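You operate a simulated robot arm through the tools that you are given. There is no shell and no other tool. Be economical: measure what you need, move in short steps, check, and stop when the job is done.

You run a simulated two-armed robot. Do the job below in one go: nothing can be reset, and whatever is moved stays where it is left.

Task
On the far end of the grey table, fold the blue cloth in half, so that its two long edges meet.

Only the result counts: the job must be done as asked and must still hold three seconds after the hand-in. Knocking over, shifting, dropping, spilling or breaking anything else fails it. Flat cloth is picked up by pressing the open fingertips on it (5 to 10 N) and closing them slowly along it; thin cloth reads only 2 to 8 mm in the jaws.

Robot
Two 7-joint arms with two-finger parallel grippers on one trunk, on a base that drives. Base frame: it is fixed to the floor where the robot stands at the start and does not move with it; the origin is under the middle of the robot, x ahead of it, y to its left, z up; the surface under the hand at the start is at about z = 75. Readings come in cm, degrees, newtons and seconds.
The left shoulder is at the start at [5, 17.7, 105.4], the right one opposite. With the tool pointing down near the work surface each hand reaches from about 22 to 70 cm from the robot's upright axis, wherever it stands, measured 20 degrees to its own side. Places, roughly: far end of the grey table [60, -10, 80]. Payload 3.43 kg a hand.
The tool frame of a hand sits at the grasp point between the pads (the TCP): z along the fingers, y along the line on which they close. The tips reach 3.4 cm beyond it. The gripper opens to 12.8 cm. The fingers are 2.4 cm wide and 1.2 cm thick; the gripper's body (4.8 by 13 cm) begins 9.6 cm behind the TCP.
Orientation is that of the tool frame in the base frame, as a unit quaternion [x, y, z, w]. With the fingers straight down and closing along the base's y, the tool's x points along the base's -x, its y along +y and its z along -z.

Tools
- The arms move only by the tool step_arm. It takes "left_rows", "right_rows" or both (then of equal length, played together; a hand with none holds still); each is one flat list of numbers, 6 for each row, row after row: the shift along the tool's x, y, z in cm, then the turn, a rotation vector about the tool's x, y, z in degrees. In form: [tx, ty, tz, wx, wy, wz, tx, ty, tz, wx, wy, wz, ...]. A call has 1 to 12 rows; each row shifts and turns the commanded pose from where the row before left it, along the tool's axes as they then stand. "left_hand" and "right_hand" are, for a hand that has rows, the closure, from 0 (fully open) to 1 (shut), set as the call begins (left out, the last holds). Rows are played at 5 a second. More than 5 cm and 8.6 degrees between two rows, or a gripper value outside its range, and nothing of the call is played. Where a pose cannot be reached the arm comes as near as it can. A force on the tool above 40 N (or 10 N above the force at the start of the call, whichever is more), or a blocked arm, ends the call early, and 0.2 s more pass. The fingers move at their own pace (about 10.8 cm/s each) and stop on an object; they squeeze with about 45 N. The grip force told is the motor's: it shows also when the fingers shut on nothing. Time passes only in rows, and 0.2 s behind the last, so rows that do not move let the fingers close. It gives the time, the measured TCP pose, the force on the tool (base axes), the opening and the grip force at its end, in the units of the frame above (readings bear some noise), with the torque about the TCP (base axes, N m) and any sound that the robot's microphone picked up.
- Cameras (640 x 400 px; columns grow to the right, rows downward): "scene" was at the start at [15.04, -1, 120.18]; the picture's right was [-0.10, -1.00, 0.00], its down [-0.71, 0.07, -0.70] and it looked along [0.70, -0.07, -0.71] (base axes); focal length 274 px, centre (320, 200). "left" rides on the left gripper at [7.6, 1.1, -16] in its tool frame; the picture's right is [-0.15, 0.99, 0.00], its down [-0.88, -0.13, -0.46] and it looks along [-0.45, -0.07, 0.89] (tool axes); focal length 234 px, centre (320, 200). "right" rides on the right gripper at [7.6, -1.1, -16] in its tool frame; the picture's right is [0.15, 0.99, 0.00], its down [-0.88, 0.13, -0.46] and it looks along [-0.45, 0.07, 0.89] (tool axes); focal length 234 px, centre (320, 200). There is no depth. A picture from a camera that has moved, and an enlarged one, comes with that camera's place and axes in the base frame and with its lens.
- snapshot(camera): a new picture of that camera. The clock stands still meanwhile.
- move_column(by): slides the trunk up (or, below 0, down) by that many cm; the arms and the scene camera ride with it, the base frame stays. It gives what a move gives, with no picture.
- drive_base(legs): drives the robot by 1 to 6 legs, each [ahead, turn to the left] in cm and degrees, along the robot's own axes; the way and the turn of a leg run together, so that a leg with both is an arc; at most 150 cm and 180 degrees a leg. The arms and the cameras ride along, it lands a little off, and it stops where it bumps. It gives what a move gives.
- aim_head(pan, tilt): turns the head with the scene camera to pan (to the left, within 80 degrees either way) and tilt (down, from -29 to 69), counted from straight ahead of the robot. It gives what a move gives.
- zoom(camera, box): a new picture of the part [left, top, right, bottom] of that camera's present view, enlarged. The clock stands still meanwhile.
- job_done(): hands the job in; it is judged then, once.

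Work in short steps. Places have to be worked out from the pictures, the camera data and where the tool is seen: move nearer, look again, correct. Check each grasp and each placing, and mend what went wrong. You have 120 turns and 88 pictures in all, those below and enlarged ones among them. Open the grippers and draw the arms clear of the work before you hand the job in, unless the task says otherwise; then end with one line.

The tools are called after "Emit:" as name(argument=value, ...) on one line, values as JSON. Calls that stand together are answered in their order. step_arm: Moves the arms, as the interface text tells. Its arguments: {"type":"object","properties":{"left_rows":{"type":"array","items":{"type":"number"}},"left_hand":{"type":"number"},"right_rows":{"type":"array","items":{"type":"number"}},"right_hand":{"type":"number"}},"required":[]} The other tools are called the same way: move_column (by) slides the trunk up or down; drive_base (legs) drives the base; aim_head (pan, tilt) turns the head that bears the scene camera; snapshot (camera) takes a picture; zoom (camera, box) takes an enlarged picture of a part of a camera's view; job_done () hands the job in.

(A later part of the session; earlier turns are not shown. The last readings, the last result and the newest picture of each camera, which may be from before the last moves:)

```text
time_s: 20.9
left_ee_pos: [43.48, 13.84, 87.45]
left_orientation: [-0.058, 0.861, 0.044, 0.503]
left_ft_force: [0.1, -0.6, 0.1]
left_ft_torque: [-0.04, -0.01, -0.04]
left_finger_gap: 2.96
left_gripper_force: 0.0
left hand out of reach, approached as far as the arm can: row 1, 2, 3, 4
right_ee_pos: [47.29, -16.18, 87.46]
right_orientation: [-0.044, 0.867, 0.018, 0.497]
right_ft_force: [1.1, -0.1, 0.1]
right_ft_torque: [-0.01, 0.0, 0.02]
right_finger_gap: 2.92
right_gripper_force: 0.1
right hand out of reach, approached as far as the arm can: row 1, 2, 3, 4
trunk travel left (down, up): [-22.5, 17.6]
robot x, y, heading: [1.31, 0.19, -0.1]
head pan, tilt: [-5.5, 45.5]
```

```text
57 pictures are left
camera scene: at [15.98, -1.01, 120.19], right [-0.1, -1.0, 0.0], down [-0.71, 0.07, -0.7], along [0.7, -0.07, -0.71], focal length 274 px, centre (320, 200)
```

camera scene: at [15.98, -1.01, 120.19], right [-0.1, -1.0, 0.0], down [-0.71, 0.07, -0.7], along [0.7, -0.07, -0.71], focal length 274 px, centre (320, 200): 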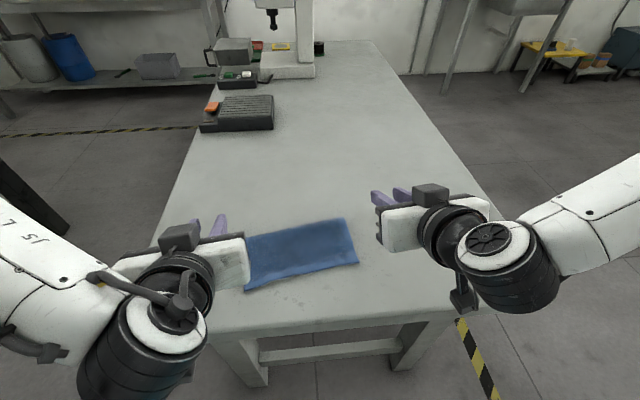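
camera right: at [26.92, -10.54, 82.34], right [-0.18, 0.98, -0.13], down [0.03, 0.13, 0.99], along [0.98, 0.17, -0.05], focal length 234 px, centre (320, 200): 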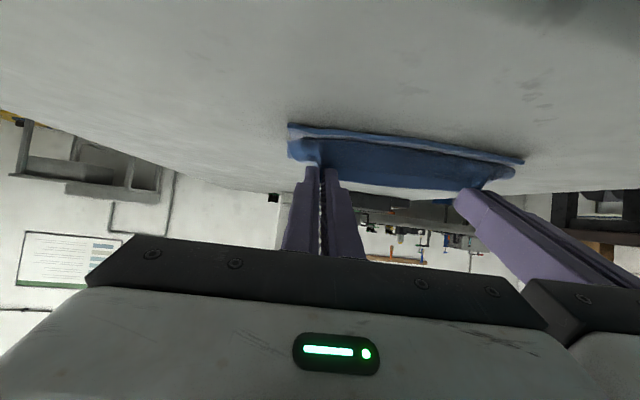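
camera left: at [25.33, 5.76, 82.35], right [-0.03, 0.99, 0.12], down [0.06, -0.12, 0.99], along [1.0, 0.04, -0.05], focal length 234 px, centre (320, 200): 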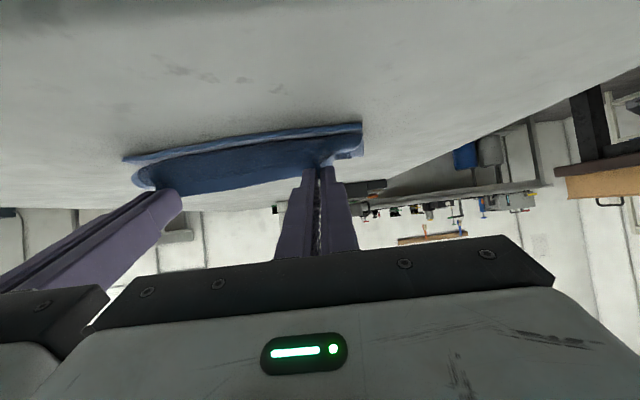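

The hands are above the cloth's height and apart. I'll zoom in on the cloth.

Emit:
zoom(camera="scene", box=[216, 205, 376, 305])

Emit:
snapshot(camera="right")

Emit:
snapshot(camera="left")

```text
4.00 times, centred on (296, 255) of scene
camera zoom: at [15.98, -1.01, 120.19], right [-0.1, -1.0, 0.0], down [-0.71, 0.07, -0.7], along [0.7, -0.07, -0.71], focal length 1095 px, centre (416, -20)
```

zoom: 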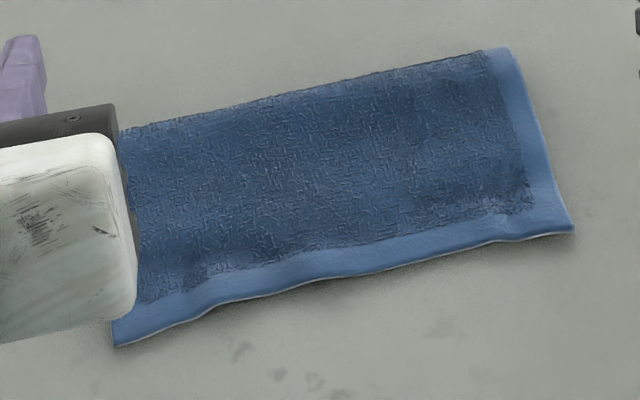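

```text
55 pictures are left
camera right: at [29.8, -18.77, 88.96], right [-0.17, 0.98, -0.14], down [0.04, 0.15, 0.99], along [0.99, 0.16, -0.06], focal length 234 px, centre (320, 200)
```

right: 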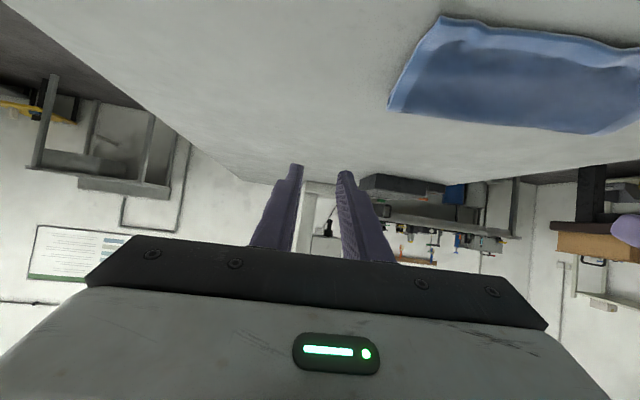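

```text
54 pictures are left
camera left: at [25.81, 12.32, 88.84], right [-0.07, 0.99, 0.14], down [0.06, -0.14, 0.99], along [1.0, 0.08, -0.05], focal length 234 px, centre (320, 200)
```

left: 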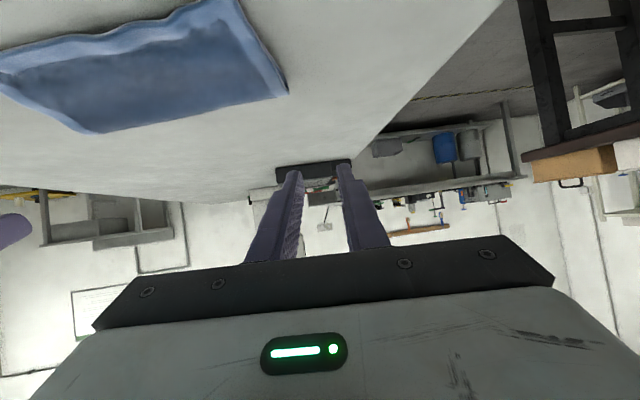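

Measuring the corners, the top layer now reaches x≈39.2 (left) and 42.9 (right), while the bottom near edge should be at about 44.4 and 46.8. That is an overshoot of 4–5 cm. I'll turn the hands vertical again to re-grasp the overhang and set the edge back.

Emit:
step_arm(left_rows=[0, 0, 0, 0, 8, 0, 0, 0, 0, 0, 8, 0, 0, 0, 0, 0, 8, 0, 0, 0, 0, 0, 8, 0, 0, 0, 0, 0, 8, 0, 0, 0, 0, 0, 8, 0, 0, 0, 0, 0, 8, 0, 0, 0, 0, 0, 4, 0, 0, 0, 0, 0, 0, 0], right_rows=[0, 0, 0, 0, 8, 0, 0, 0, 0, 0, 8, 0, 0, 0, 0, 0, 8, 0, 0, 0, 0, 0, 8, 0, 0, 0, 0, 0, 8, 0, 0, 0, 0, 0, 8, 0, 0, 0, 0, 0, 8, 0, 0, 0, 0, 0, 4, 0, 0, 0, 0, 0, 0, 0])

Emit:
snapshot(camera="scene")

Emit:
snapshot(camera="left")

Emit:
snapshot(camera="right")

```text
time_s: 22.9
left_ee_pos: [43.52, 13.77, 87.54]
left_orientation: [-0.073, 0.997, 0.007, 0.004]
left_ft_force: [0.3, 0.0, 0.6]
left_ft_torque: [0.01, -0.01, -0.01]
left_finger_gap: 2.96
left_gripper_force: 0.1
right_ee_pos: [47.16, -15.99, 87.4]
right_orientation: [-0.047, 0.999, -0.006, -0.004]
right_ft_force: [0.5, 0.3, -0.6]
right_ft_torque: [0.02, 0.0, -0.01]
right_finger_gap: 2.93
right_gripper_force: 0.1
trunk travel left (down, up): [-22.5, 17.6]
robot x, y, heading: [0.94, -0.06, 0.2]
head pan, tilt: [-5.5, 45.5]
```

```text
53 pictures are left
camera scene: at [15.99, -1.0, 120.18], right [-0.1, -1.0, 0.0], down [-0.71, 0.07, -0.7], along [0.7, -0.07, -0.71], focal length 274 px, centre (320, 200)
```

scene: 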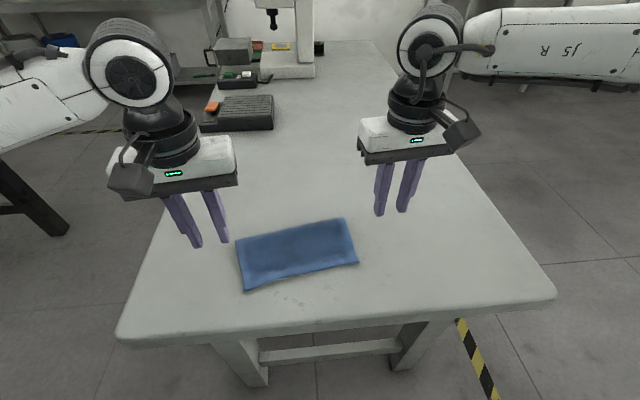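

```text
52 pictures are left
camera left: at [35.62, 13.49, 103.51], right [0.0, 1.0, 0.02], down [0.89, -0.01, 0.46], along [0.46, 0.01, -0.89], focal length 234 px, centre (320, 200)
```

left: 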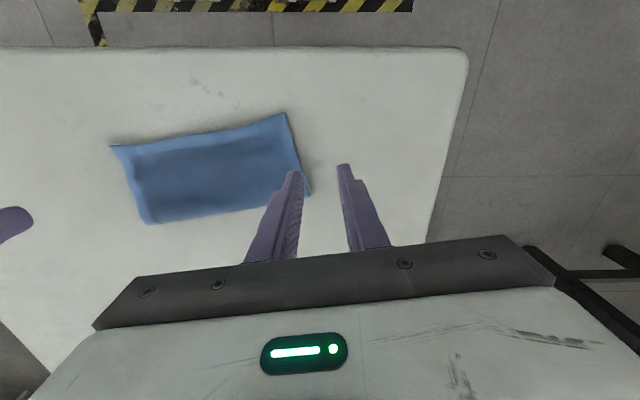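

```text
51 pictures are left
camera right: at [39.9, -17.69, 103.44], right [-0.24, 0.97, -0.01], down [0.87, 0.22, 0.45], along [0.44, 0.1, -0.89], focal length 234 px, centre (320, 200)
```

right: 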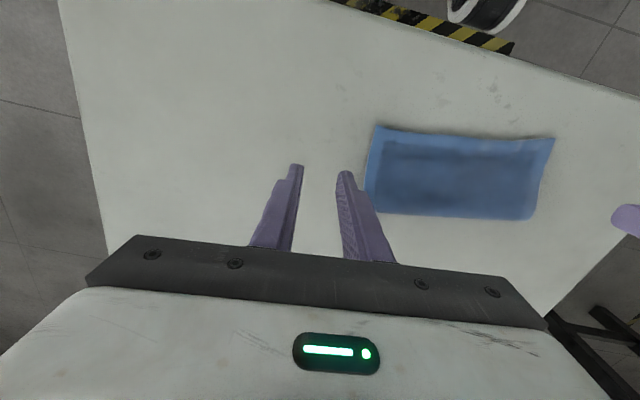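

The left camera confirms the near edge at (38.9,9.7)–(42.8,-11.2) and the crease at (49.4–50.4,12.5)–(54,-10.4). I'll take one close look for the lower layer.

Emit:
zoom(camera="scene", box=[216, 205, 376, 305])

```text
4.00 times, centred on (296, 255) of scene
camera zoom: at [15.99, -1.0, 120.18], right [-0.1, -1.0, 0.0], down [-0.71, 0.07, -0.7], along [0.7, -0.07, -0.71], focal length 1095 px, centre (416, -20)
```

zoom: 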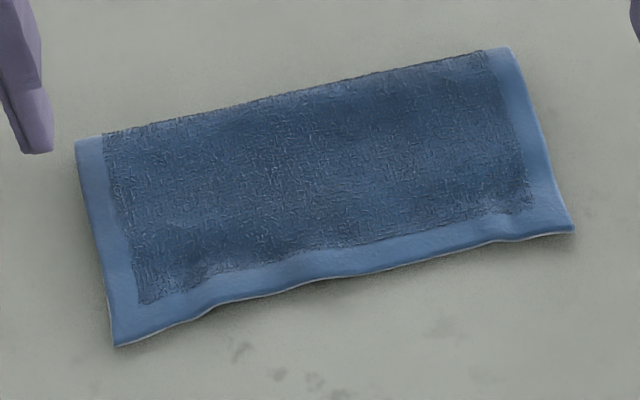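

I'll go to grasp points 3 cm in from the near corners and 0.7 cm inside the edge, stopping 1 cm above the cloth.

Emit:
step_arm(left_rows=[1.07, -1.63, 2.0, 0, 0, 0, 1.07, -1.63, 2.0, 0, 0, 0, 1.07, -1.63, 2.0, 0, 0, 0, 1.07, -1.63, 2.0, 0, 0, 0, 0, 0, 0, 0, 0, -2, 0, 0, 0, 0, 0, 0], right_rows=[0.85, 2.06, 2.0, 0, 0, 0, 0.85, 2.06, 2.0, 0, 0, 0, 0.85, 2.06, 2.0, 0, 0, 0, 0.85, 2.06, 2.0, 0, 0, 0, 0, 0, 0, 0, 0, -4, 0, 0, 0, 0, 0, 0])

Emit:
zoom(camera="scene", box=[216, 205, 376, 305])

Emit:
snapshot(camera="left")

Emit:
snapshot(camera="right")

```text
time_s: 24.3
left_ee_pos: [40.14, 6.79, 79.34]
left_orientation: [-0.089, 0.996, 0.008, 0.005]
left_ft_force: [0.1, 0.2, -0.6]
left_ft_torque: [0.0, -0.02, 0.01]
left_finger_gap: 2.93
left_gripper_force: 0.0
right_ee_pos: [43.08, -8.15, 79.31]
right_orientation: [-0.082, 0.997, -0.006, -0.003]
right_ft_force: [0.1, -0.4, -0.1]
right_ft_torque: [0.01, 0.02, 0.02]
right_finger_gap: 2.96
right_gripper_force: 0.1
trunk travel left (down, up): [-22.5, 17.6]
robot x, y, heading: [0.6, 0.01, 0.0]
head pan, tilt: [-5.5, 45.5]
```

```text
4.00 times, centred on (296, 255) of scene
camera zoom: at [15.99, -1.0, 120.18], right [-0.1, -1.0, 0.0], down [-0.71, 0.07, -0.7], along [0.7, -0.07, -0.71], focal length 1095 px, centre (416, -20)
```

zoom: 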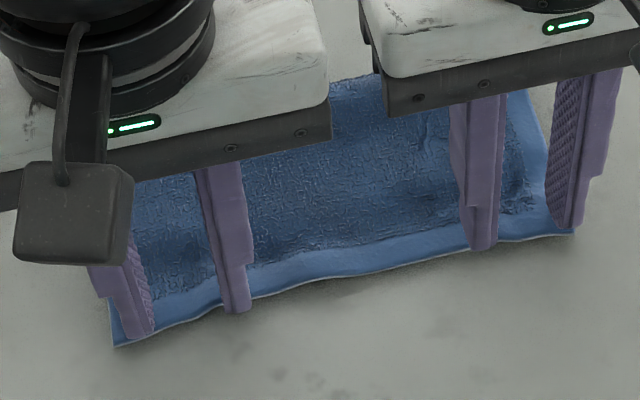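

```text
48 pictures are left
camera left: at [32.37, 6.27, 95.32], right [-0.03, 1.0, 0.02], down [0.89, 0.02, 0.46], along [0.46, 0.03, -0.89], focal length 234 px, centre (320, 200)
```

left: 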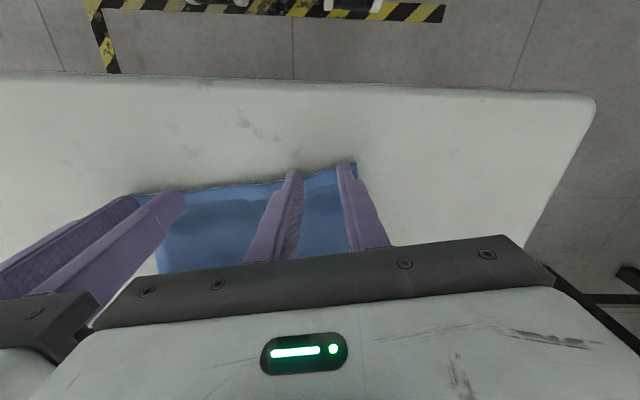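

```text
47 pictures are left
camera right: at [35.83, -10.36, 95.29], right [-0.31, 0.95, -0.01], down [0.85, 0.28, 0.45], along [0.43, 0.13, -0.89], focal length 234 px, centre (320, 200)
```

right: 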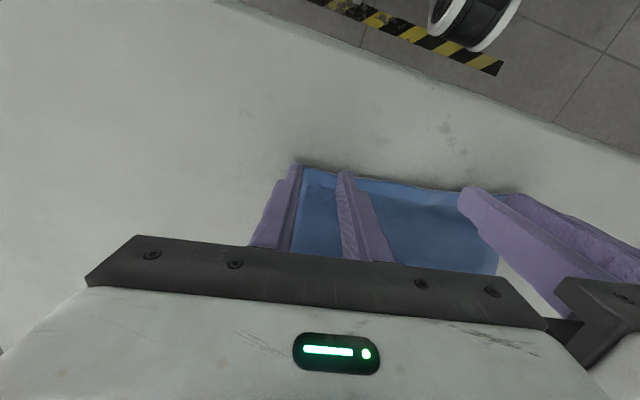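

The fingers are placed well at the edge. I'll narrow the gap slightly and press down.

Emit:
step_arm(left_rows=[0, 0, 0.3, 0, 0, 0, 0, 0, 0.25, 0, 0, 0, 0, 0, 0.1, 0, 0, 0, 0, 0, 0, 0, 0, 0], right_rows=[0, 0.4, 0.3, 0, 0, 0, 0, 0, 0.25, 0, 0, 0, 0, 0, 0.1, 0, 0, 0, 0, 0, 0, 0, 0, 0], left_hand=0.79, right_hand=0.79)

```text
time_s: 25.3
left_ee_pos: [40.13, 6.81, 78.73]
left_orientation: [-0.09, 0.996, 0.008, 0.005]
left_ft_force: [1.2, 0.9, 2.7]
left_ft_torque: [-0.01, -0.02, 0.01]
left_finger_gap: 2.68
left_gripper_force: 0.0
right_ee_pos: [43.02, -7.91, 78.76]
right_orientation: [-0.081, 0.997, -0.006, -0.002]
right_ft_force: [0.0, -2.4, 7.7]
right_ft_torque: [-0.02, -0.03, -0.03]
right_finger_gap: 2.66
right_gripper_force: 0.0
trunk travel left (down, up): [-22.5, 17.6]
robot x, y, heading: [0.85, 0.2, 0.3]
head pan, tilt: [-5.5, 45.5]
```

Right reads 7.7 N and left 2.7 N. I'll add pressure on the left and close slowly.

Emit:
step_arm(left_rows=[0, 0, 0.1, 0, 0, 0, 0, 0, 0, 0, 0, 0], right_rows=[0, 0, 0, 0, 0, 0, 0, 0, 0, 0, 0, 0], left_hand=0.82, right_hand=0.82)

Emit:
step_arm(left_rows=[0, 0, 0, 0, 0, 0], right_rows=[0, 0, 0, 0, 0, 0], left_hand=0.86, right_hand=0.86)

Emit:
step_arm(left_rows=[0, 0, 0, 0, 0, 0], right_rows=[0, 0, 0, 0, 0, 0], left_hand=0.9, right_hand=0.9)

Emit:
step_arm(left_rows=[0, 0, 0, 0, 0, 0], right_rows=[0, 0, 0, 0, 0, 0], left_hand=0.94, right_hand=0.94)

Emit:
step_arm(left_rows=[0, 0, 0, 0, 0, 0, 0, 0, 0, 0, 0, 0, 0, 0, 0, 0, 0, 0], right_rows=[0, 0, 0, 0, 0, 0, 0, 0, 0, 0, 0, 0, 0, 0, 0, 0, 0, 0], left_hand=1.0, right_hand=1.0)

Emit:
zoom(camera="scene", box=[216, 205, 376, 305])

```text
time_s: 25.9
left_ee_pos: [40.22, 6.83, 78.7]
left_orientation: [-0.09, 0.996, 0.008, 0.005]
left_ft_force: [0.1, 0.0, 9.6]
left_ft_torque: [-0.02, -0.07, 0.02]
left_finger_gap: 2.26
left_gripper_force: 0.2
right_ee_pos: [43.02, -7.8, 78.8]
right_orientation: [-0.082, 0.997, -0.006, -0.002]
right_ft_force: [1.9, 0.5, 8.1]
right_ft_torque: [0.05, -0.12, -0.01]
right_finger_gap: 2.23
right_gripper_force: 0.0
trunk travel left (down, up): [-22.5, 17.6]
robot x, y, heading: [1.02, -0.2, 0.2]
head pan, tilt: [-5.5, 45.5]
```

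```text
time_s: 26.3
left_ee_pos: [40.2, 6.8, 78.61]
left_orientation: [-0.09, 0.996, 0.008, 0.004]
left_ft_force: [1.6, -1.5, 10.5]
left_ft_torque: [-0.03, -0.11, 0.02]
left_finger_gap: 1.76
left_gripper_force: 0.1
right_ee_pos: [43.01, -7.86, 78.66]
right_orientation: [-0.082, 0.997, -0.006, -0.003]
right_ft_force: [0.6, 0.7, 8.1]
right_ft_torque: [0.04, -0.05, 0.02]
right_finger_gap: 1.75
right_gripper_force: 0.0
trunk travel left (down, up): [-22.5, 17.6]
robot x, y, heading: [1.16, 0.23, 0.3]
head pan, tilt: [-5.5, 45.5]
```

```text
time_s: 26.7
left_ee_pos: [40.28, 6.64, 78.65]
left_orientation: [-0.089, 0.996, 0.007, 0.005]
left_ft_force: [0.0, -4.2, 10.1]
left_ft_torque: [-0.11, -0.1, 0.0]
left_finger_gap: 1.34
left_gripper_force: 0.5
right_ee_pos: [42.93, -7.89, 78.68]
right_orientation: [-0.082, 0.997, -0.007, -0.002]
right_ft_force: [-1.0, 2.4, 8.7]
right_ft_torque: [0.13, -0.07, 0.01]
right_finger_gap: 1.35
right_gripper_force: 0.1
trunk travel left (down, up): [-22.5, 17.6]
robot x, y, heading: [1.0, -0.11, 0.0]
head pan, tilt: [-5.5, 45.5]
```

```text
time_s: 27.1
left_ee_pos: [40.13, 6.71, 78.81]
left_orientation: [-0.088, 0.996, 0.006, 0.006]
left_ft_force: [1.5, -7.5, 10.3]
left_ft_torque: [-0.28, -0.1, -0.04]
left_finger_gap: 0.77
left_gripper_force: 5.3
right_ee_pos: [42.86, -7.87, 78.53]
right_orientation: [-0.081, 0.997, -0.005, -0.002]
right_ft_force: [-0.8, 7.2, 8.7]
right_ft_torque: [0.28, -0.01, 0.0]
right_finger_gap: 1.07
right_gripper_force: 3.8
trunk travel left (down, up): [-22.5, 17.6]
robot x, y, heading: [0.97, 0.21, -0.1]
head pan, tilt: [-5.5, 45.5]
```

```text
time_s: 27.9
left_ee_pos: [40.19, 6.68, 78.73]
left_orientation: [-0.089, 0.996, 0.005, 0.006]
left_ft_force: [2.1, -16.2, 10.1]
left_ft_torque: [-0.51, -0.14, -0.16]
left_finger_gap: 0.32
left_gripper_force: 37.5
right_ee_pos: [42.95, -7.74, 78.78]
right_orientation: [-0.082, 0.997, -0.005, -0.002]
right_ft_force: [-4.0, 18.0, 8.4]
right_ft_torque: [0.6, 0.07, 0.08]
right_finger_gap: 0.34
right_gripper_force: 38.4
trunk travel left (down, up): [-22.5, 17.6]
robot x, y, heading: [0.62, -0.23, 0.0]
head pan, tilt: [-5.5, 45.5]
```

```text
4.00 times, centred on (296, 255) of scene
camera zoom: at [15.88, -1.0, 120.21], right [-0.1, -1.0, 0.0], down [-0.71, 0.07, -0.7], along [0.7, -0.07, -0.71], focal length 1095 px, centre (416, -20)
```

zoom: 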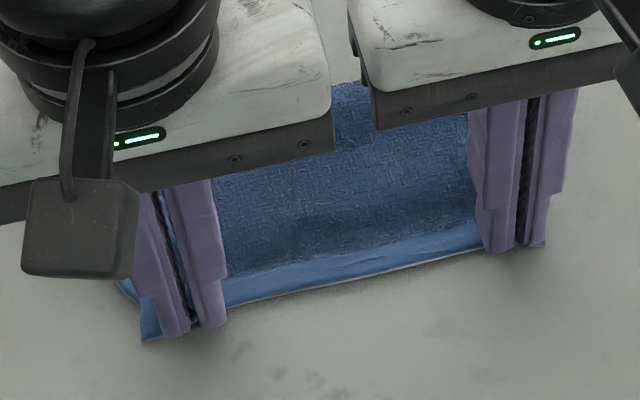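

Both hands hold the top layer at the edge. I'll lift it along an arc until it stands about 9 cm up over x≈53, so the lower layer can lie flat again.

Emit:
step_arm(left_rows=[-0.8, -0.3, -2, 0, 0, 0, -1.2, 0, -2, 0, 0, 0, -2, 0, -1.8, 0, 0, 0, -2, 0, -1.4, 0, 0, 0, -2, 0, -1, 0, 0, 0, -2.4, 0, -0.4, 0, 0, 0, -2.4, 0, 0, 0, 0, 0], right_rows=[-0.8, 0.3, -2, 0, 0, 0, -1.2, 0, -2, 0, 0, 0, -2, 0, -1.8, 0, 0, 0, -2, 0, -1.4, 0, 0, 0, -2, 0, -1, 0, 0, 0, -2.4, 0, -0.4, 0, 0, 0, -2.4, 0, 0, 0, 0, 0])

Emit:
snapshot(camera="scene")

Emit:
snapshot(camera="left")

Emit:
snapshot(camera="right")

```text
time_s: 29.5
left_ee_pos: [52.72, 8.63, 87.31]
left_orientation: [-0.088, 0.996, 0.008, 0.005]
left_ft_force: [1.1, -8.5, 0.3]
left_ft_torque: [-0.28, -0.04, -0.09]
left_finger_gap: 0.3
left_gripper_force: 37.4
right_ee_pos: [55.74, -5.27, 87.12]
right_orientation: [-0.082, 0.997, -0.006, -0.003]
right_ft_force: [-1.2, 8.7, 0.2]
right_ft_torque: [0.31, 0.05, 0.03]
right_finger_gap: 0.35
right_gripper_force: 37.7
trunk travel left (down, up): [-22.5, 17.6]
robot x, y, heading: [0.86, 0.16, -0.0]
head pan, tilt: [-5.5, 45.5]
```

```text
45 pictures are left
camera scene: at [16.02, -0.99, 120.18], right [-0.1, -1.0, 0.0], down [-0.71, 0.07, -0.7], along [0.7, -0.07, -0.71], focal length 274 px, centre (320, 200)
```

scene: 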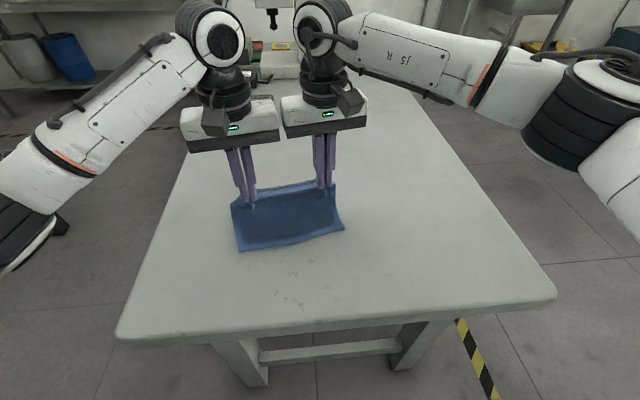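

```text
44 pictures are left
camera left: at [45.01, 8.15, 103.33], right [-0.03, 1.0, 0.02], down [0.89, 0.02, 0.46], along [0.46, 0.03, -0.89], focal length 234 px, centre (320, 200)
```

left: 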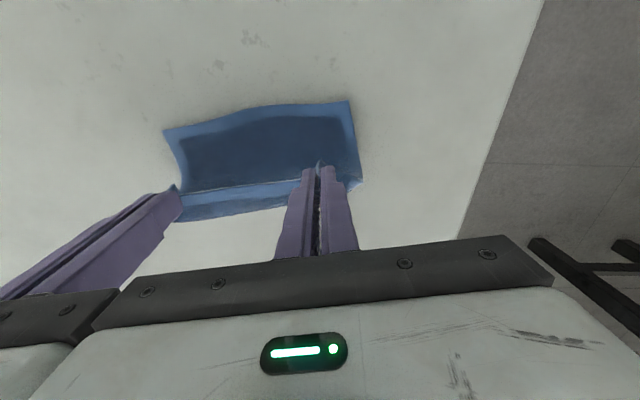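

```text
43 pictures are left
camera right: at [48.44, -7.52, 103.17], right [-0.31, 0.95, -0.01], down [0.85, 0.28, 0.45], along [0.43, 0.13, -0.89], focal length 234 px, centre (320, 200)
```

right: 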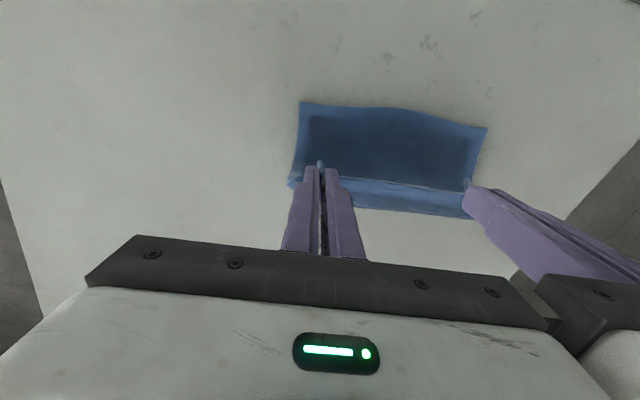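

The lower layer's near edge now reads (47.4,12)–(50.8,-9.4), so it slid a little. I'll look closer at how the flap hangs.

Emit:
zoom(camera="left", box=[140, 80, 380, 230])

Emit:
zoom(camera="scene", box=[216, 165, 376, 265])

```text
2.67 times, centred on (260, 155) of left
camera zoom: at [45.01, 8.15, 103.33], right [-0.03, 1.0, 0.02], down [0.89, 0.02, 0.46], along [0.46, 0.03, -0.89], focal length 624 px, centre (480, 320)
```

zoom: 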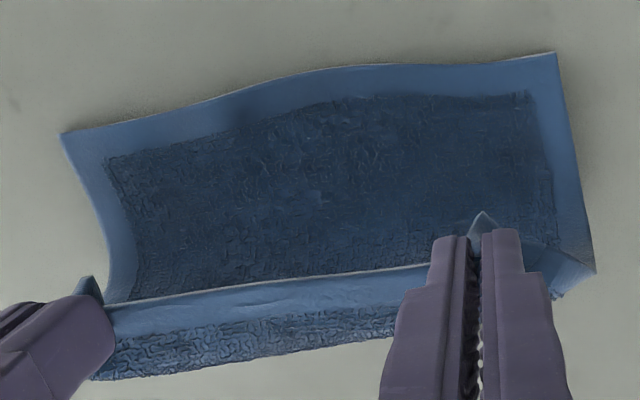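

```text
4.00 times, centred on (296, 215) of scene
camera zoom: at [16.02, -0.99, 120.18], right [-0.1, -1.0, 0.0], down [-0.71, 0.07, -0.7], along [0.7, -0.07, -0.71], focal length 1095 px, centre (416, 140)
```

zoom: 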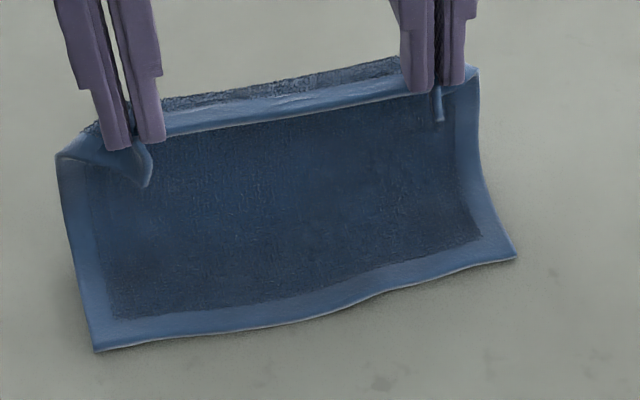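

The flap stands nicely with its hem still pointing at the near edge. I'll move it forward and slightly down first so the lower layer relaxes flat, then re-measure.

Emit:
step_arm(left_rows=[-1.37, 0, 0.6, 0, 0, 0, -1.37, 0, 0.6, 0, 0, 0, -1.37, 0, 0.6, 0, 0, 0, 0, 0, 0, 0, 0, 0], right_rows=[-1.13, 0, 0.6, 0, 0, 0, -1.13, 0, 0.6, 0, 0, 0, -1.13, 0, 0.6, 0, 0, 0, 0, 0, 0, 0, 0, 0])

Emit:
zoom(camera="scene", box=[216, 165, 376, 265])

Emit:
zoom(camera="left", box=[100, 30, 420, 230])

Emit:
zoom(camera="right", box=[240, 30, 560, 230])

```text
time_s: 30.5
left_ee_pos: [56.81, 9.65, 85.57]
left_orientation: [-0.089, 0.996, 0.007, 0.004]
left_ft_force: [1.5, -10.0, -0.9]
left_ft_torque: [-0.34, -0.01, -0.1]
left_finger_gap: 0.27
left_gripper_force: 37.5
right_ee_pos: [58.87, -4.84, 85.25]
right_orientation: [-0.082, 0.997, -0.007, -0.003]
right_ft_force: [-0.6, 10.2, 0.3]
right_ft_torque: [0.39, 0.03, -0.02]
right_finger_gap: 0.33
right_gripper_force: 37.7
trunk travel left (down, up): [-22.5, 17.6]
robot x, y, heading: [0.74, -0.17, 0.1]
head pan, tilt: [-5.5, 45.5]
```

```text
4.00 times, centred on (296, 215) of scene
camera zoom: at [16.0, -1.0, 120.18], right [-0.1, -1.0, 0.0], down [-0.71, 0.07, -0.7], along [0.7, -0.07, -0.71], focal length 1095 px, centre (416, 140)
```

zoom: 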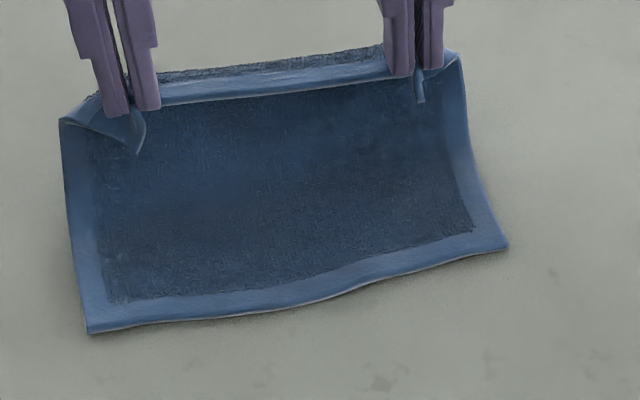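

```text
2.00 times, centred on (260, 130) of left
camera zoom: at [49.07, 8.93, 101.58], right [-0.03, 1.0, 0.02], down [0.89, 0.02, 0.46], along [0.46, 0.03, -0.89], focal length 468 px, centre (440, 340)
```

zoom: 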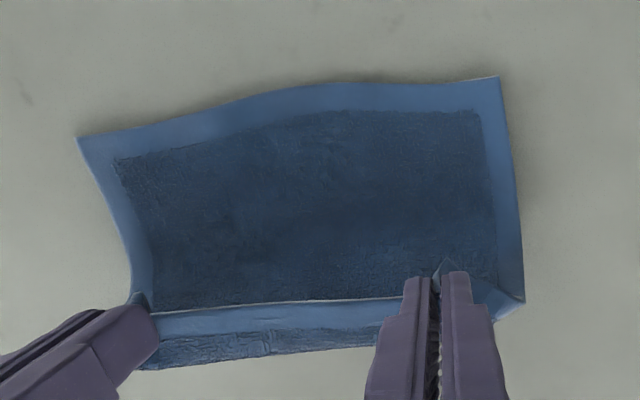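

```text
2.00 times, centred on (400, 130) of right
camera zoom: at [51.71, -6.94, 101.35], right [-0.31, 0.95, -0.01], down [0.85, 0.28, 0.45], along [0.43, 0.13, -0.89], focal length 468 px, centre (160, 340)
```

zoom: 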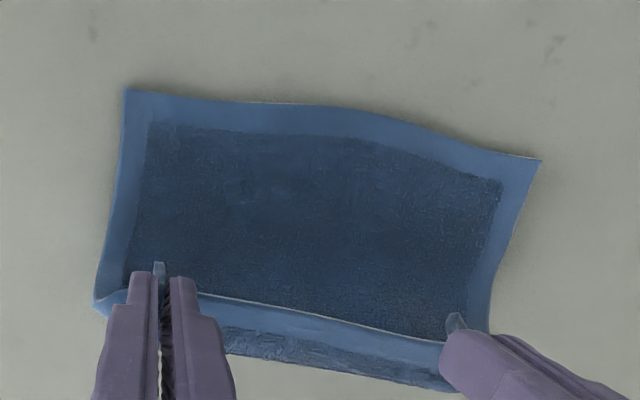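

Lower edge is now at (48.2,12.2)–(51.6,-9.2), and both hands are about 8 cm from it and parallel. I'll bring the flap down along the arc, stopping about 2 cm above the table.

Emit:
step_arm(left_rows=[1.3, 0, 0.25, 0, 0, 0, 1.3, 0, 0.8, 0, 0, 0, 1.4, 0, 1.1, 0, 0, 0, 1.16, 0, 1.4, 0, 0, 0, 0.64, 0, 1.3, 0, 0, 0, 0, 0, 0, 0, 0, 0], right_rows=[1.3, 0, 0.25, 0, 0, 0, 1.3, 0, 0.8, 0, 0, 0, 1.4, 0, 1.1, 0, 0, 0, 1.16, 0, 1.4, 0, 0, 0, 0.64, 0, 1.3, 0, 0, 0, 0, 0, 0, 0, 0, 0])

Emit:
zoom(camera="scene", box=[216, 165, 376, 265])

Emit:
zoom(camera="left", box=[100, 30, 420, 230])

Emit:
zoom(camera="right", box=[240, 30, 560, 230])

```text
time_s: 31.9
left_ee_pos: [51.21, 8.57, 80.67]
left_orientation: [-0.089, 0.996, 0.007, 0.005]
left_ft_force: [1.2, -13.6, -0.6]
left_ft_torque: [-0.46, -0.03, -0.17]
left_finger_gap: 0.32
left_gripper_force: 37.6
right_ee_pos: [53.14, -5.76, 80.47]
right_orientation: [-0.082, 0.997, -0.005, -0.003]
right_ft_force: [-0.9, 13.4, -0.1]
right_ft_torque: [0.43, 0.07, 0.04]
right_finger_gap: 0.32
right_gripper_force: 37.8
trunk travel left (down, up): [-22.5, 17.6]
robot x, y, heading: [0.87, -0.03, 0.0]
head pan, tilt: [-5.5, 45.5]
```

```text
4.00 times, centred on (296, 215) of scene
camera zoom: at [16.0, -1.0, 120.18], right [-0.1, -1.0, 0.0], down [-0.71, 0.07, -0.7], along [0.7, -0.07, -0.71], focal length 1095 px, centre (416, 140)
```

zoom: 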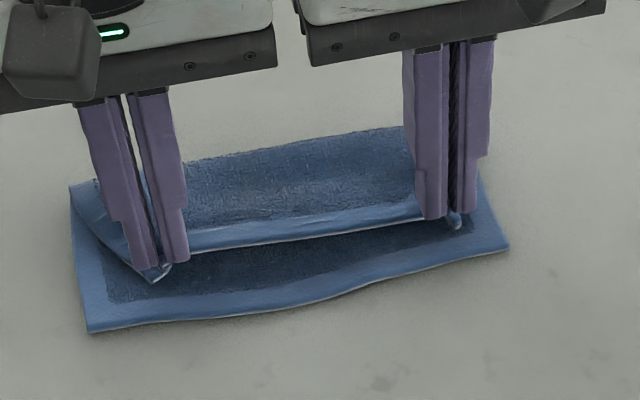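

```text
2.00 times, centred on (260, 130) of left
camera zoom: at [43.33, 7.97, 96.64], right [-0.03, 1.0, 0.01], down [0.89, 0.02, 0.46], along [0.46, 0.03, -0.89], focal length 468 px, centre (440, 340)
```

zoom: 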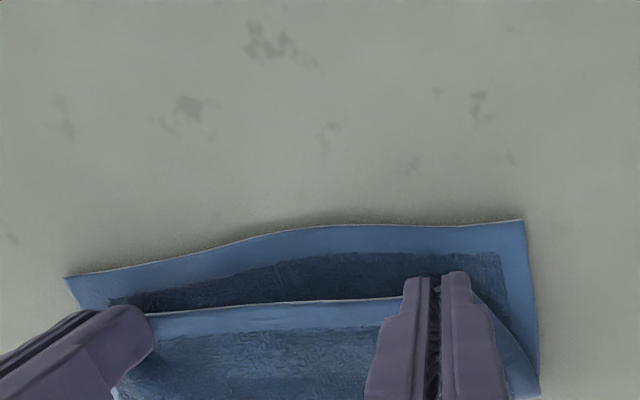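

```text
2.00 times, centred on (400, 130) of right
camera zoom: at [45.96, -8.04, 96.56], right [-0.31, 0.95, -0.01], down [0.85, 0.28, 0.45], along [0.43, 0.13, -0.89], focal length 468 px, centre (160, 340)
```

zoom: 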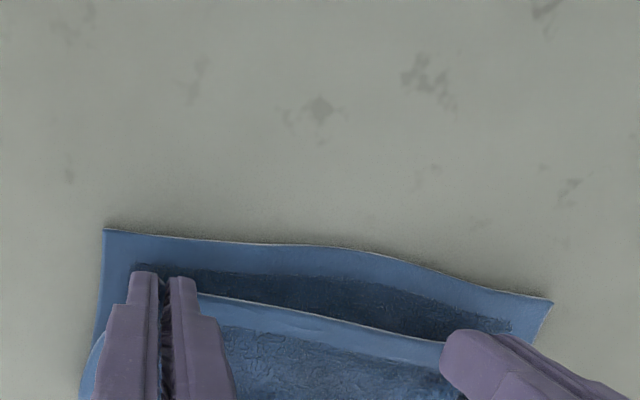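

The flap edge is now about 1.9 cm inside the lower edge and 2 cm above it. I'll move 1.6 cm nearer while descending.

Emit:
step_arm(left_rows=[0.6, 0, 0.3, 0, 0, 0, 0.6, 0, 0.4, 0, 0, 0, 0.5, 0, 0.6, 0, 0, 0, 0, 0, 0, 0, 0, 0], right_rows=[0.5, 0, 0.3, 0, 0, 0, 0.5, 0, 0.4, 0, 0, 0, 0.5, 0, 0.5, 0, 0, 0, 0, 0, 0, 0, 0, 0])

Emit:
zoom(camera="scene", box=[216, 165, 376, 265])

Emit:
zoom(camera="left", box=[100, 80, 420, 280])

Emit:
zoom(camera="right", box=[240, 80, 560, 280])

```text
time_s: 32.9
left_ee_pos: [49.46, 8.15, 79.34]
left_orientation: [-0.09, 0.996, 0.007, 0.005]
left_ft_force: [2.0, -12.9, 2.0]
left_ft_torque: [-0.5, -0.08, -0.14]
left_finger_gap: 0.32
left_gripper_force: 37.2
right_ee_pos: [51.71, -6.1, 79.39]
right_orientation: [-0.082, 0.997, -0.006, -0.002]
right_ft_force: [-0.7, 13.8, 1.5]
right_ft_torque: [0.48, 0.06, 0.05]
right_finger_gap: 0.32
right_gripper_force: 37.4
trunk travel left (down, up): [-22.5, 17.6]
robot x, y, heading: [0.87, -0.23, 0.1]
head pan, tilt: [-5.5, 45.5]
```

```text
4.00 times, centred on (296, 215) of scene
camera zoom: at [15.98, -1.0, 120.19], right [-0.1, -1.0, 0.0], down [-0.71, 0.07, -0.7], along [0.7, -0.07, -0.71], focal length 1095 px, centre (416, 140)
```

zoom: 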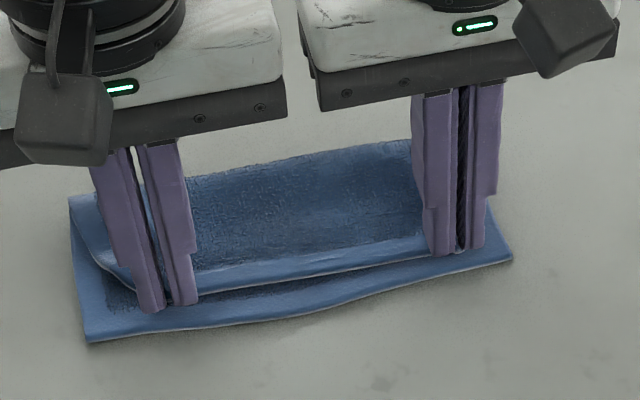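

```text
2.00 times, centred on (260, 180) of left
camera zoom: at [41.66, 7.7, 95.33], right [-0.03, 1.0, 0.01], down [0.89, 0.02, 0.46], along [0.46, 0.03, -0.89], focal length 468 px, centre (440, 240)
```

zoom: 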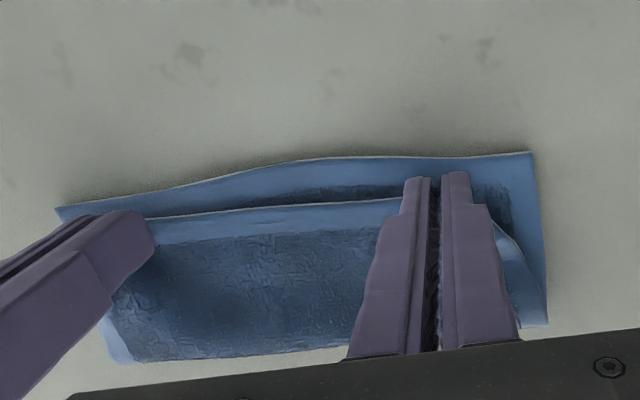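

```text
2.00 times, centred on (400, 180) of right
camera zoom: at [44.48, -8.3, 95.35], right [-0.31, 0.95, -0.01], down [0.85, 0.28, 0.45], along [0.43, 0.13, -0.89], focal length 468 px, centre (160, 240)
```

zoom: 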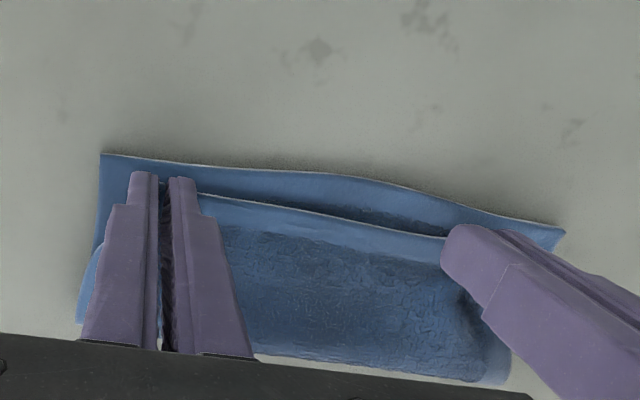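

The top edge is still about 1.8 cm (left) and 1.3 cm (right) short of the lower edge. I'll close that gap while staying light on the cloth.

Emit:
step_arm(left_rows=[0.6, 0, 0, 0, 0, 0, 0.6, 0, 0.1, 0, 0, 0, 0.6, 0, 0.2, 0, 0, 0, 0, 0, 0, 0, 0, 0], right_rows=[0.45, 0, 0, 0, 0, 0, 0.45, 0, 0.1, 0, 0, 0, 0.4, 0, 0.2, 0, 0, 0, 0, 0, 0, 0, 0, 0])

Emit:
zoom(camera="scene", box=[216, 165, 376, 265])

Emit:
zoom(camera="left", box=[100, 80, 420, 280])

```text
time_s: 33.9
left_ee_pos: [47.73, 7.9, 79.04]
left_orientation: [-0.09, 0.996, 0.006, 0.005]
left_ft_force: [2.3, -12.0, 6.0]
left_ft_torque: [-0.38, -0.15, -0.1]
left_finger_gap: 0.33
left_gripper_force: 38.0
right_ee_pos: [50.41, -6.27, 79.2]
right_orientation: [-0.082, 0.997, -0.006, -0.002]
right_ft_force: [-0.4, 11.8, 4.3]
right_ft_torque: [0.43, -0.02, 0.0]
right_finger_gap: 0.33
right_gripper_force: 37.8
trunk travel left (down, up): [-22.5, 17.6]
robot x, y, heading: [0.83, 0.04, -0.1]
head pan, tilt: [-5.5, 45.5]
```

```text
4.00 times, centred on (296, 215) of scene
camera zoom: at [15.94, -1.0, 120.2], right [-0.1, -1.0, 0.0], down [-0.71, 0.07, -0.7], along [0.7, -0.07, -0.71], focal length 1095 px, centre (416, 140)
```

zoom: 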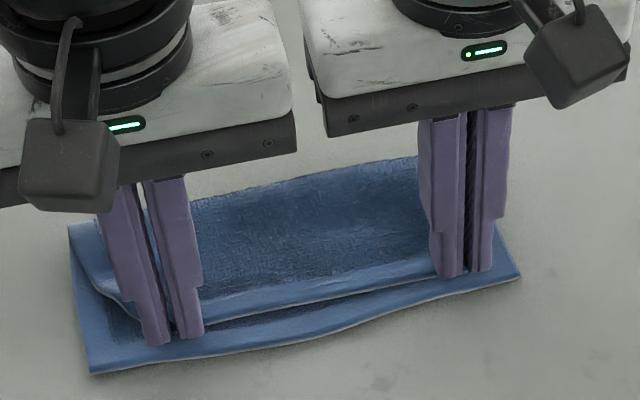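

```text
2.00 times, centred on (260, 180) of left
camera zoom: at [39.86, 7.37, 95.1], right [-0.03, 1.0, 0.01], down [0.88, 0.02, 0.47], along [0.46, 0.03, -0.89], focal length 468 px, centre (440, 240)
```

zoom: 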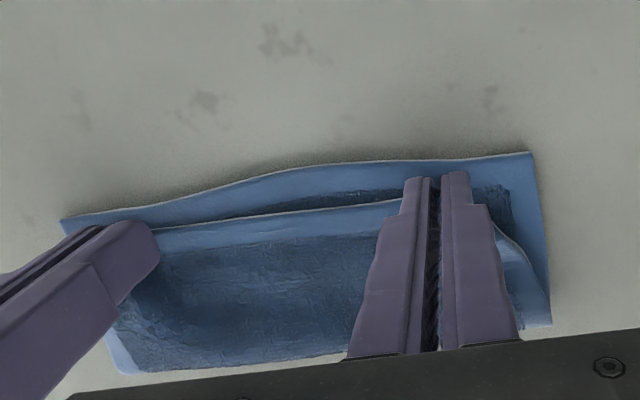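

Pressing at 5 N dragged the lower layer along with it. I'll lift 1.2 cm, advance the edge about 2 cm and lower again.

Emit:
step_arm(left_rows=[0, 0, -0.7, 0, 0, 0, 0.3, 0, -0.7, 0, 0, 0, 0.6, 0, -0.1, 0, 0, 0, 0.6, 0, 0, 0, 0, 0, 0.5, 0, 0.3, 0, 0, 0, 0, 0, 0.5, 0, 0, 0, 0, 0, 0, 0, 0, 0], right_rows=[0, 0, -0.7, 0, 0, 0, 0.3, 0, -0.7, 0, 0, 0, 0.5, 0, -0.1, 0, 0, 0, 0.5, 0, 0, 0, 0, 0, 0.4, 0, 0.3, 0, 0, 0, 0, 0, 0.5, 0, 0, 0, 0, 0, 0, 0, 0, 0])

Emit:
zoom(camera="scene", box=[216, 165, 376, 265])

Emit:
zoom(camera="left", box=[100, 80, 420, 280])

```text
time_s: 35.5
left_ee_pos: [45.84, 7.55, 79.74]
left_orientation: [-0.091, 0.996, 0.008, 0.004]
left_ft_force: [2.6, -10.8, 0.4]
left_ft_torque: [-0.37, -0.06, -0.09]
left_finger_gap: 0.29
left_gripper_force: 37.6
right_ee_pos: [48.68, -6.58, 79.77]
right_orientation: [-0.082, 0.997, -0.006, -0.003]
right_ft_force: [-2.6, 11.3, 0.4]
right_ft_torque: [0.37, 0.07, 0.04]
right_finger_gap: 0.31
right_gripper_force: 38.3
trunk travel left (down, up): [-22.5, 17.6]
robot x, y, heading: [0.92, -0.25, 0.1]
head pan, tilt: [-5.5, 45.5]
```

```text
4.00 times, centred on (296, 215) of scene
camera zoom: at [15.99, -1.0, 120.18], right [-0.1, -1.0, 0.0], down [-0.71, 0.07, -0.7], along [0.7, -0.07, -0.71], focal length 1095 px, centre (416, 140)
```

zoom: 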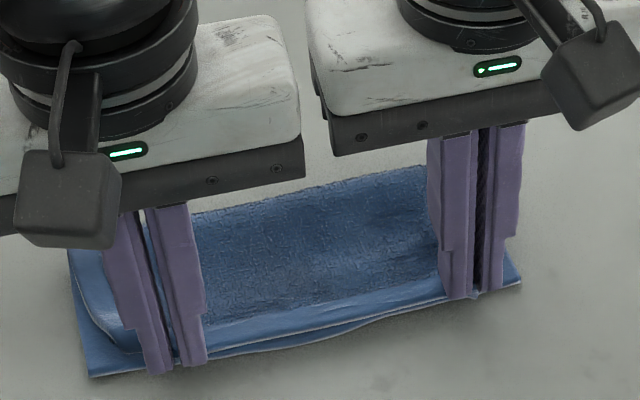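

```text
2.00 times, centred on (260, 180) of left
camera zoom: at [37.94, 7.02, 95.7], right [-0.03, 1.0, 0.02], down [0.89, 0.02, 0.46], along [0.46, 0.03, -0.89], focal length 468 px, centre (440, 240)
```

zoom: 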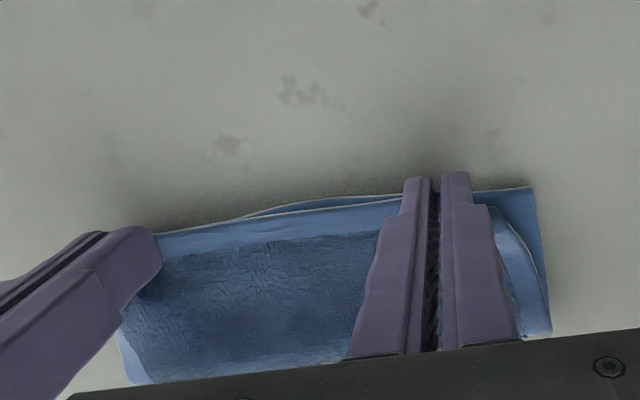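

Lower edge stayed put, and the top edge now coincides with it midway and is slightly over at the ends. I'll back off 0.4 cm, shift 0.6 cm left to centre it, and lower to contact.

Emit:
step_arm(left_rows=[-0.2, 0.3, 0, 0, 0, 0, -0.2, 0.3, 0.2, 0, 0, 0, 0, 0, 0.3, 0, 0, 0, 0, 0, 0.2, 0, 0, 0, 0, 0, 0, 0, 0, 0], right_rows=[-0.2, 0.3, 0, 0, 0, 0, -0.2, 0.3, 0.2, 0, 0, 0, 0, 0, 0.3, 0, 0, 0, 0, 0, 0.2, 0, 0, 0, 0, 0, 0, 0, 0, 0])

Emit:
zoom(camera="scene", box=[216, 165, 376, 265])

Emit:
zoom(camera="right", box=[240, 80, 560, 280])

```text
time_s: 36.7
left_ee_pos: [46.05, 8.24, 79.12]
left_orientation: [-0.09, 0.996, 0.008, 0.005]
left_ft_force: [2.7, -10.3, 4.2]
left_ft_torque: [-0.32, -0.15, -0.13]
left_finger_gap: 0.3
left_gripper_force: 38.3
right_ee_pos: [49.08, -5.88, 79.24]
right_orientation: [-0.082, 0.997, -0.007, -0.002]
right_ft_force: [-3.5, 10.4, 5.7]
right_ft_torque: [0.37, 0.05, 0.01]
right_finger_gap: 0.33
right_gripper_force: 38.5
trunk travel left (down, up): [-22.5, 17.6]
robot x, y, heading: [0.74, -0.17, 0.2]
head pan, tilt: [-5.5, 45.5]
```

```text
4.00 times, centred on (296, 215) of scene
camera zoom: at [15.92, -1.0, 120.21], right [-0.1, -1.0, 0.0], down [-0.71, 0.07, -0.7], along [0.7, -0.07, -0.71], focal length 1095 px, centre (416, 140)
```

zoom: 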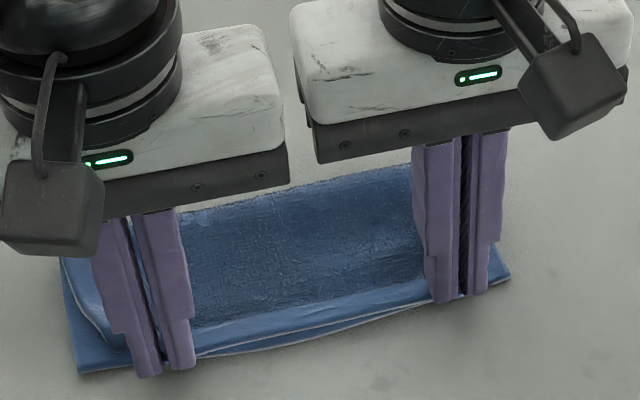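

```text
2.00 times, centred on (400, 180) of right
camera zoom: at [41.73, -8.08, 95.16], right [-0.31, 0.95, -0.01], down [0.85, 0.28, 0.45], along [0.43, 0.13, -0.89], focal length 468 px, centre (160, 240)
```

zoom: 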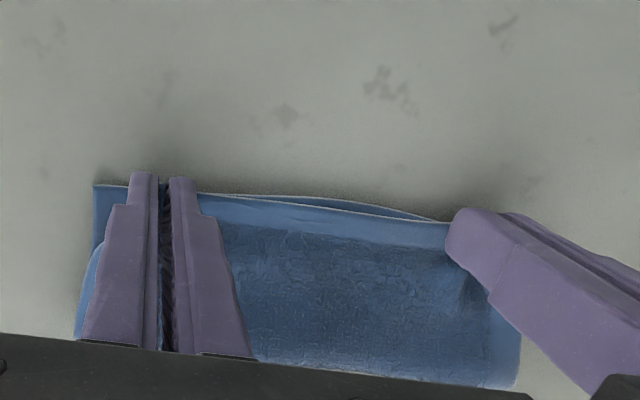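

The alignment looks good, with the wave in the lower edge barely visible. I'll open the fingers under light contact to spread the corners.

Emit:
step_arm(left_rows=[0, 0, 0, 0, 0, 0, 0, 0, 0, 0, 0, 0], right_rows=[0, 0, 0, 0, 0, 0, 0, 0, 0, 0, 0, 0], left_hand=0.72, right_hand=0.74)

Emit:
step_arm(left_rows=[0, 0, -0.5, 0, 0, 0, 0, 0, -1, 0, 0, 0, 0, 0, -3, 0, 0, 0, 0, 0, -4, 0, 0, 0, -3, 2, -3, 0, 0, 0, -3, 3, 0, 0, 0, 0, -3, 4, 0, 0, 0, 0, 0, 4, 0, 0, 0, 0], right_rows=[0, 0, -0.5, 0, 0, 0, 0, 0, -1, 0, 0, 0, 0, 0, -3, 0, 0, 0, 0, 0, -4, 0, 0, 0, -3, -2, -3, 0, 0, 0, -3, -3, 0, 0, 0, 0, -3, -4, 0, 0, 0, 0, 0, -4, 0, 0, 0, 0])

Emit:
snapshot(camera="scene")

Emit:
zoom(camera="scene", box=[216, 165, 376, 265])

```text
time_s: 37.3
left_ee_pos: [46.06, 8.23, 79.04]
left_orientation: [-0.091, 0.996, 0.009, 0.004]
left_ft_force: [-1.0, 1.2, 5.5]
left_ft_torque: [0.08, -0.06, 0.04]
left_finger_gap: 3.41
left_gripper_force: 0.0
right_ee_pos: [48.92, -6.01, 79.03]
right_orientation: [-0.082, 0.997, -0.007, -0.003]
right_ft_force: [0.0, -1.3, 2.6]
right_ft_torque: [0.03, -0.03, -0.01]
right_finger_gap: 3.31
right_gripper_force: 0.0
trunk travel left (down, up): [-22.5, 17.6]
robot x, y, heading: [0.99, -0.0, 0.0]
head pan, tilt: [-5.5, 45.5]
```

```text
time_s: 39.1
left_ee_pos: [52.46, 22.43, 90.84]
left_orientation: [-0.089, 0.996, 0.008, 0.004]
left_ft_force: [0.4, -0.1, -0.4]
left_ft_torque: [-0.06, 0.01, 0.0]
left_finger_gap: 3.54
left_gripper_force: 0.1
right_ee_pos: [59.92, -17.17, 90.73]
right_orientation: [-0.082, 0.997, -0.006, -0.004]
right_ft_force: [-0.4, 0.7, 0.2]
right_ft_torque: [0.01, -0.01, 0.01]
right_finger_gap: 3.35
right_gripper_force: 0.0
trunk travel left (down, up): [-22.5, 17.6]
robot x, y, heading: [0.78, -0.05, -0.1]
head pan, tilt: [-5.5, 45.5]
```

```text
25 pictures are left
camera scene: at [15.98, -1.01, 120.19], right [-0.1, -1.0, 0.0], down [-0.71, 0.07, -0.7], along [0.7, -0.07, -0.71], focal length 274 px, centre (320, 200)
```

scene: 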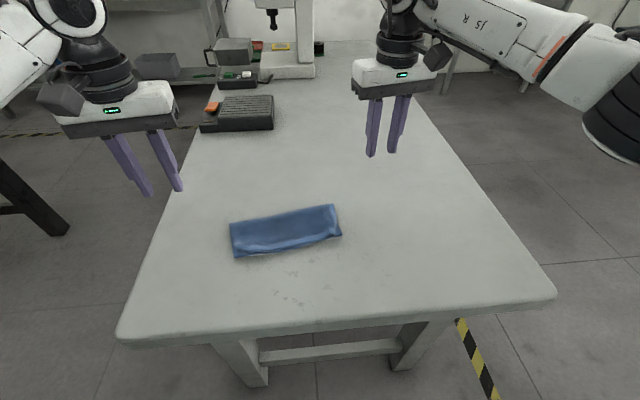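

```text
4.00 times, centred on (296, 215) of scene
camera zoom: at [15.98, -1.01, 120.19], right [-0.1, -1.0, 0.0], down [-0.71, 0.07, -0.7], along [0.7, -0.07, -0.71], focal length 1095 px, centre (416, 140)
```

zoom: 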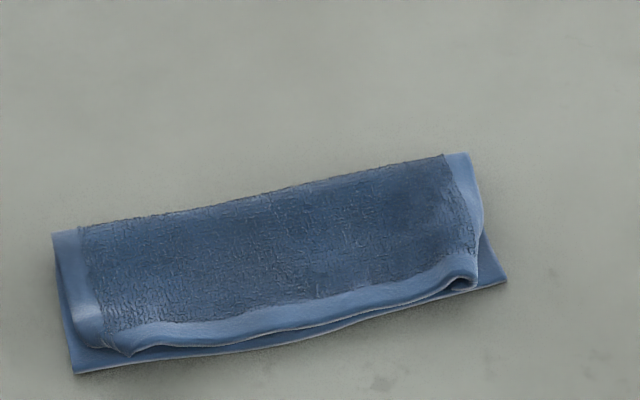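

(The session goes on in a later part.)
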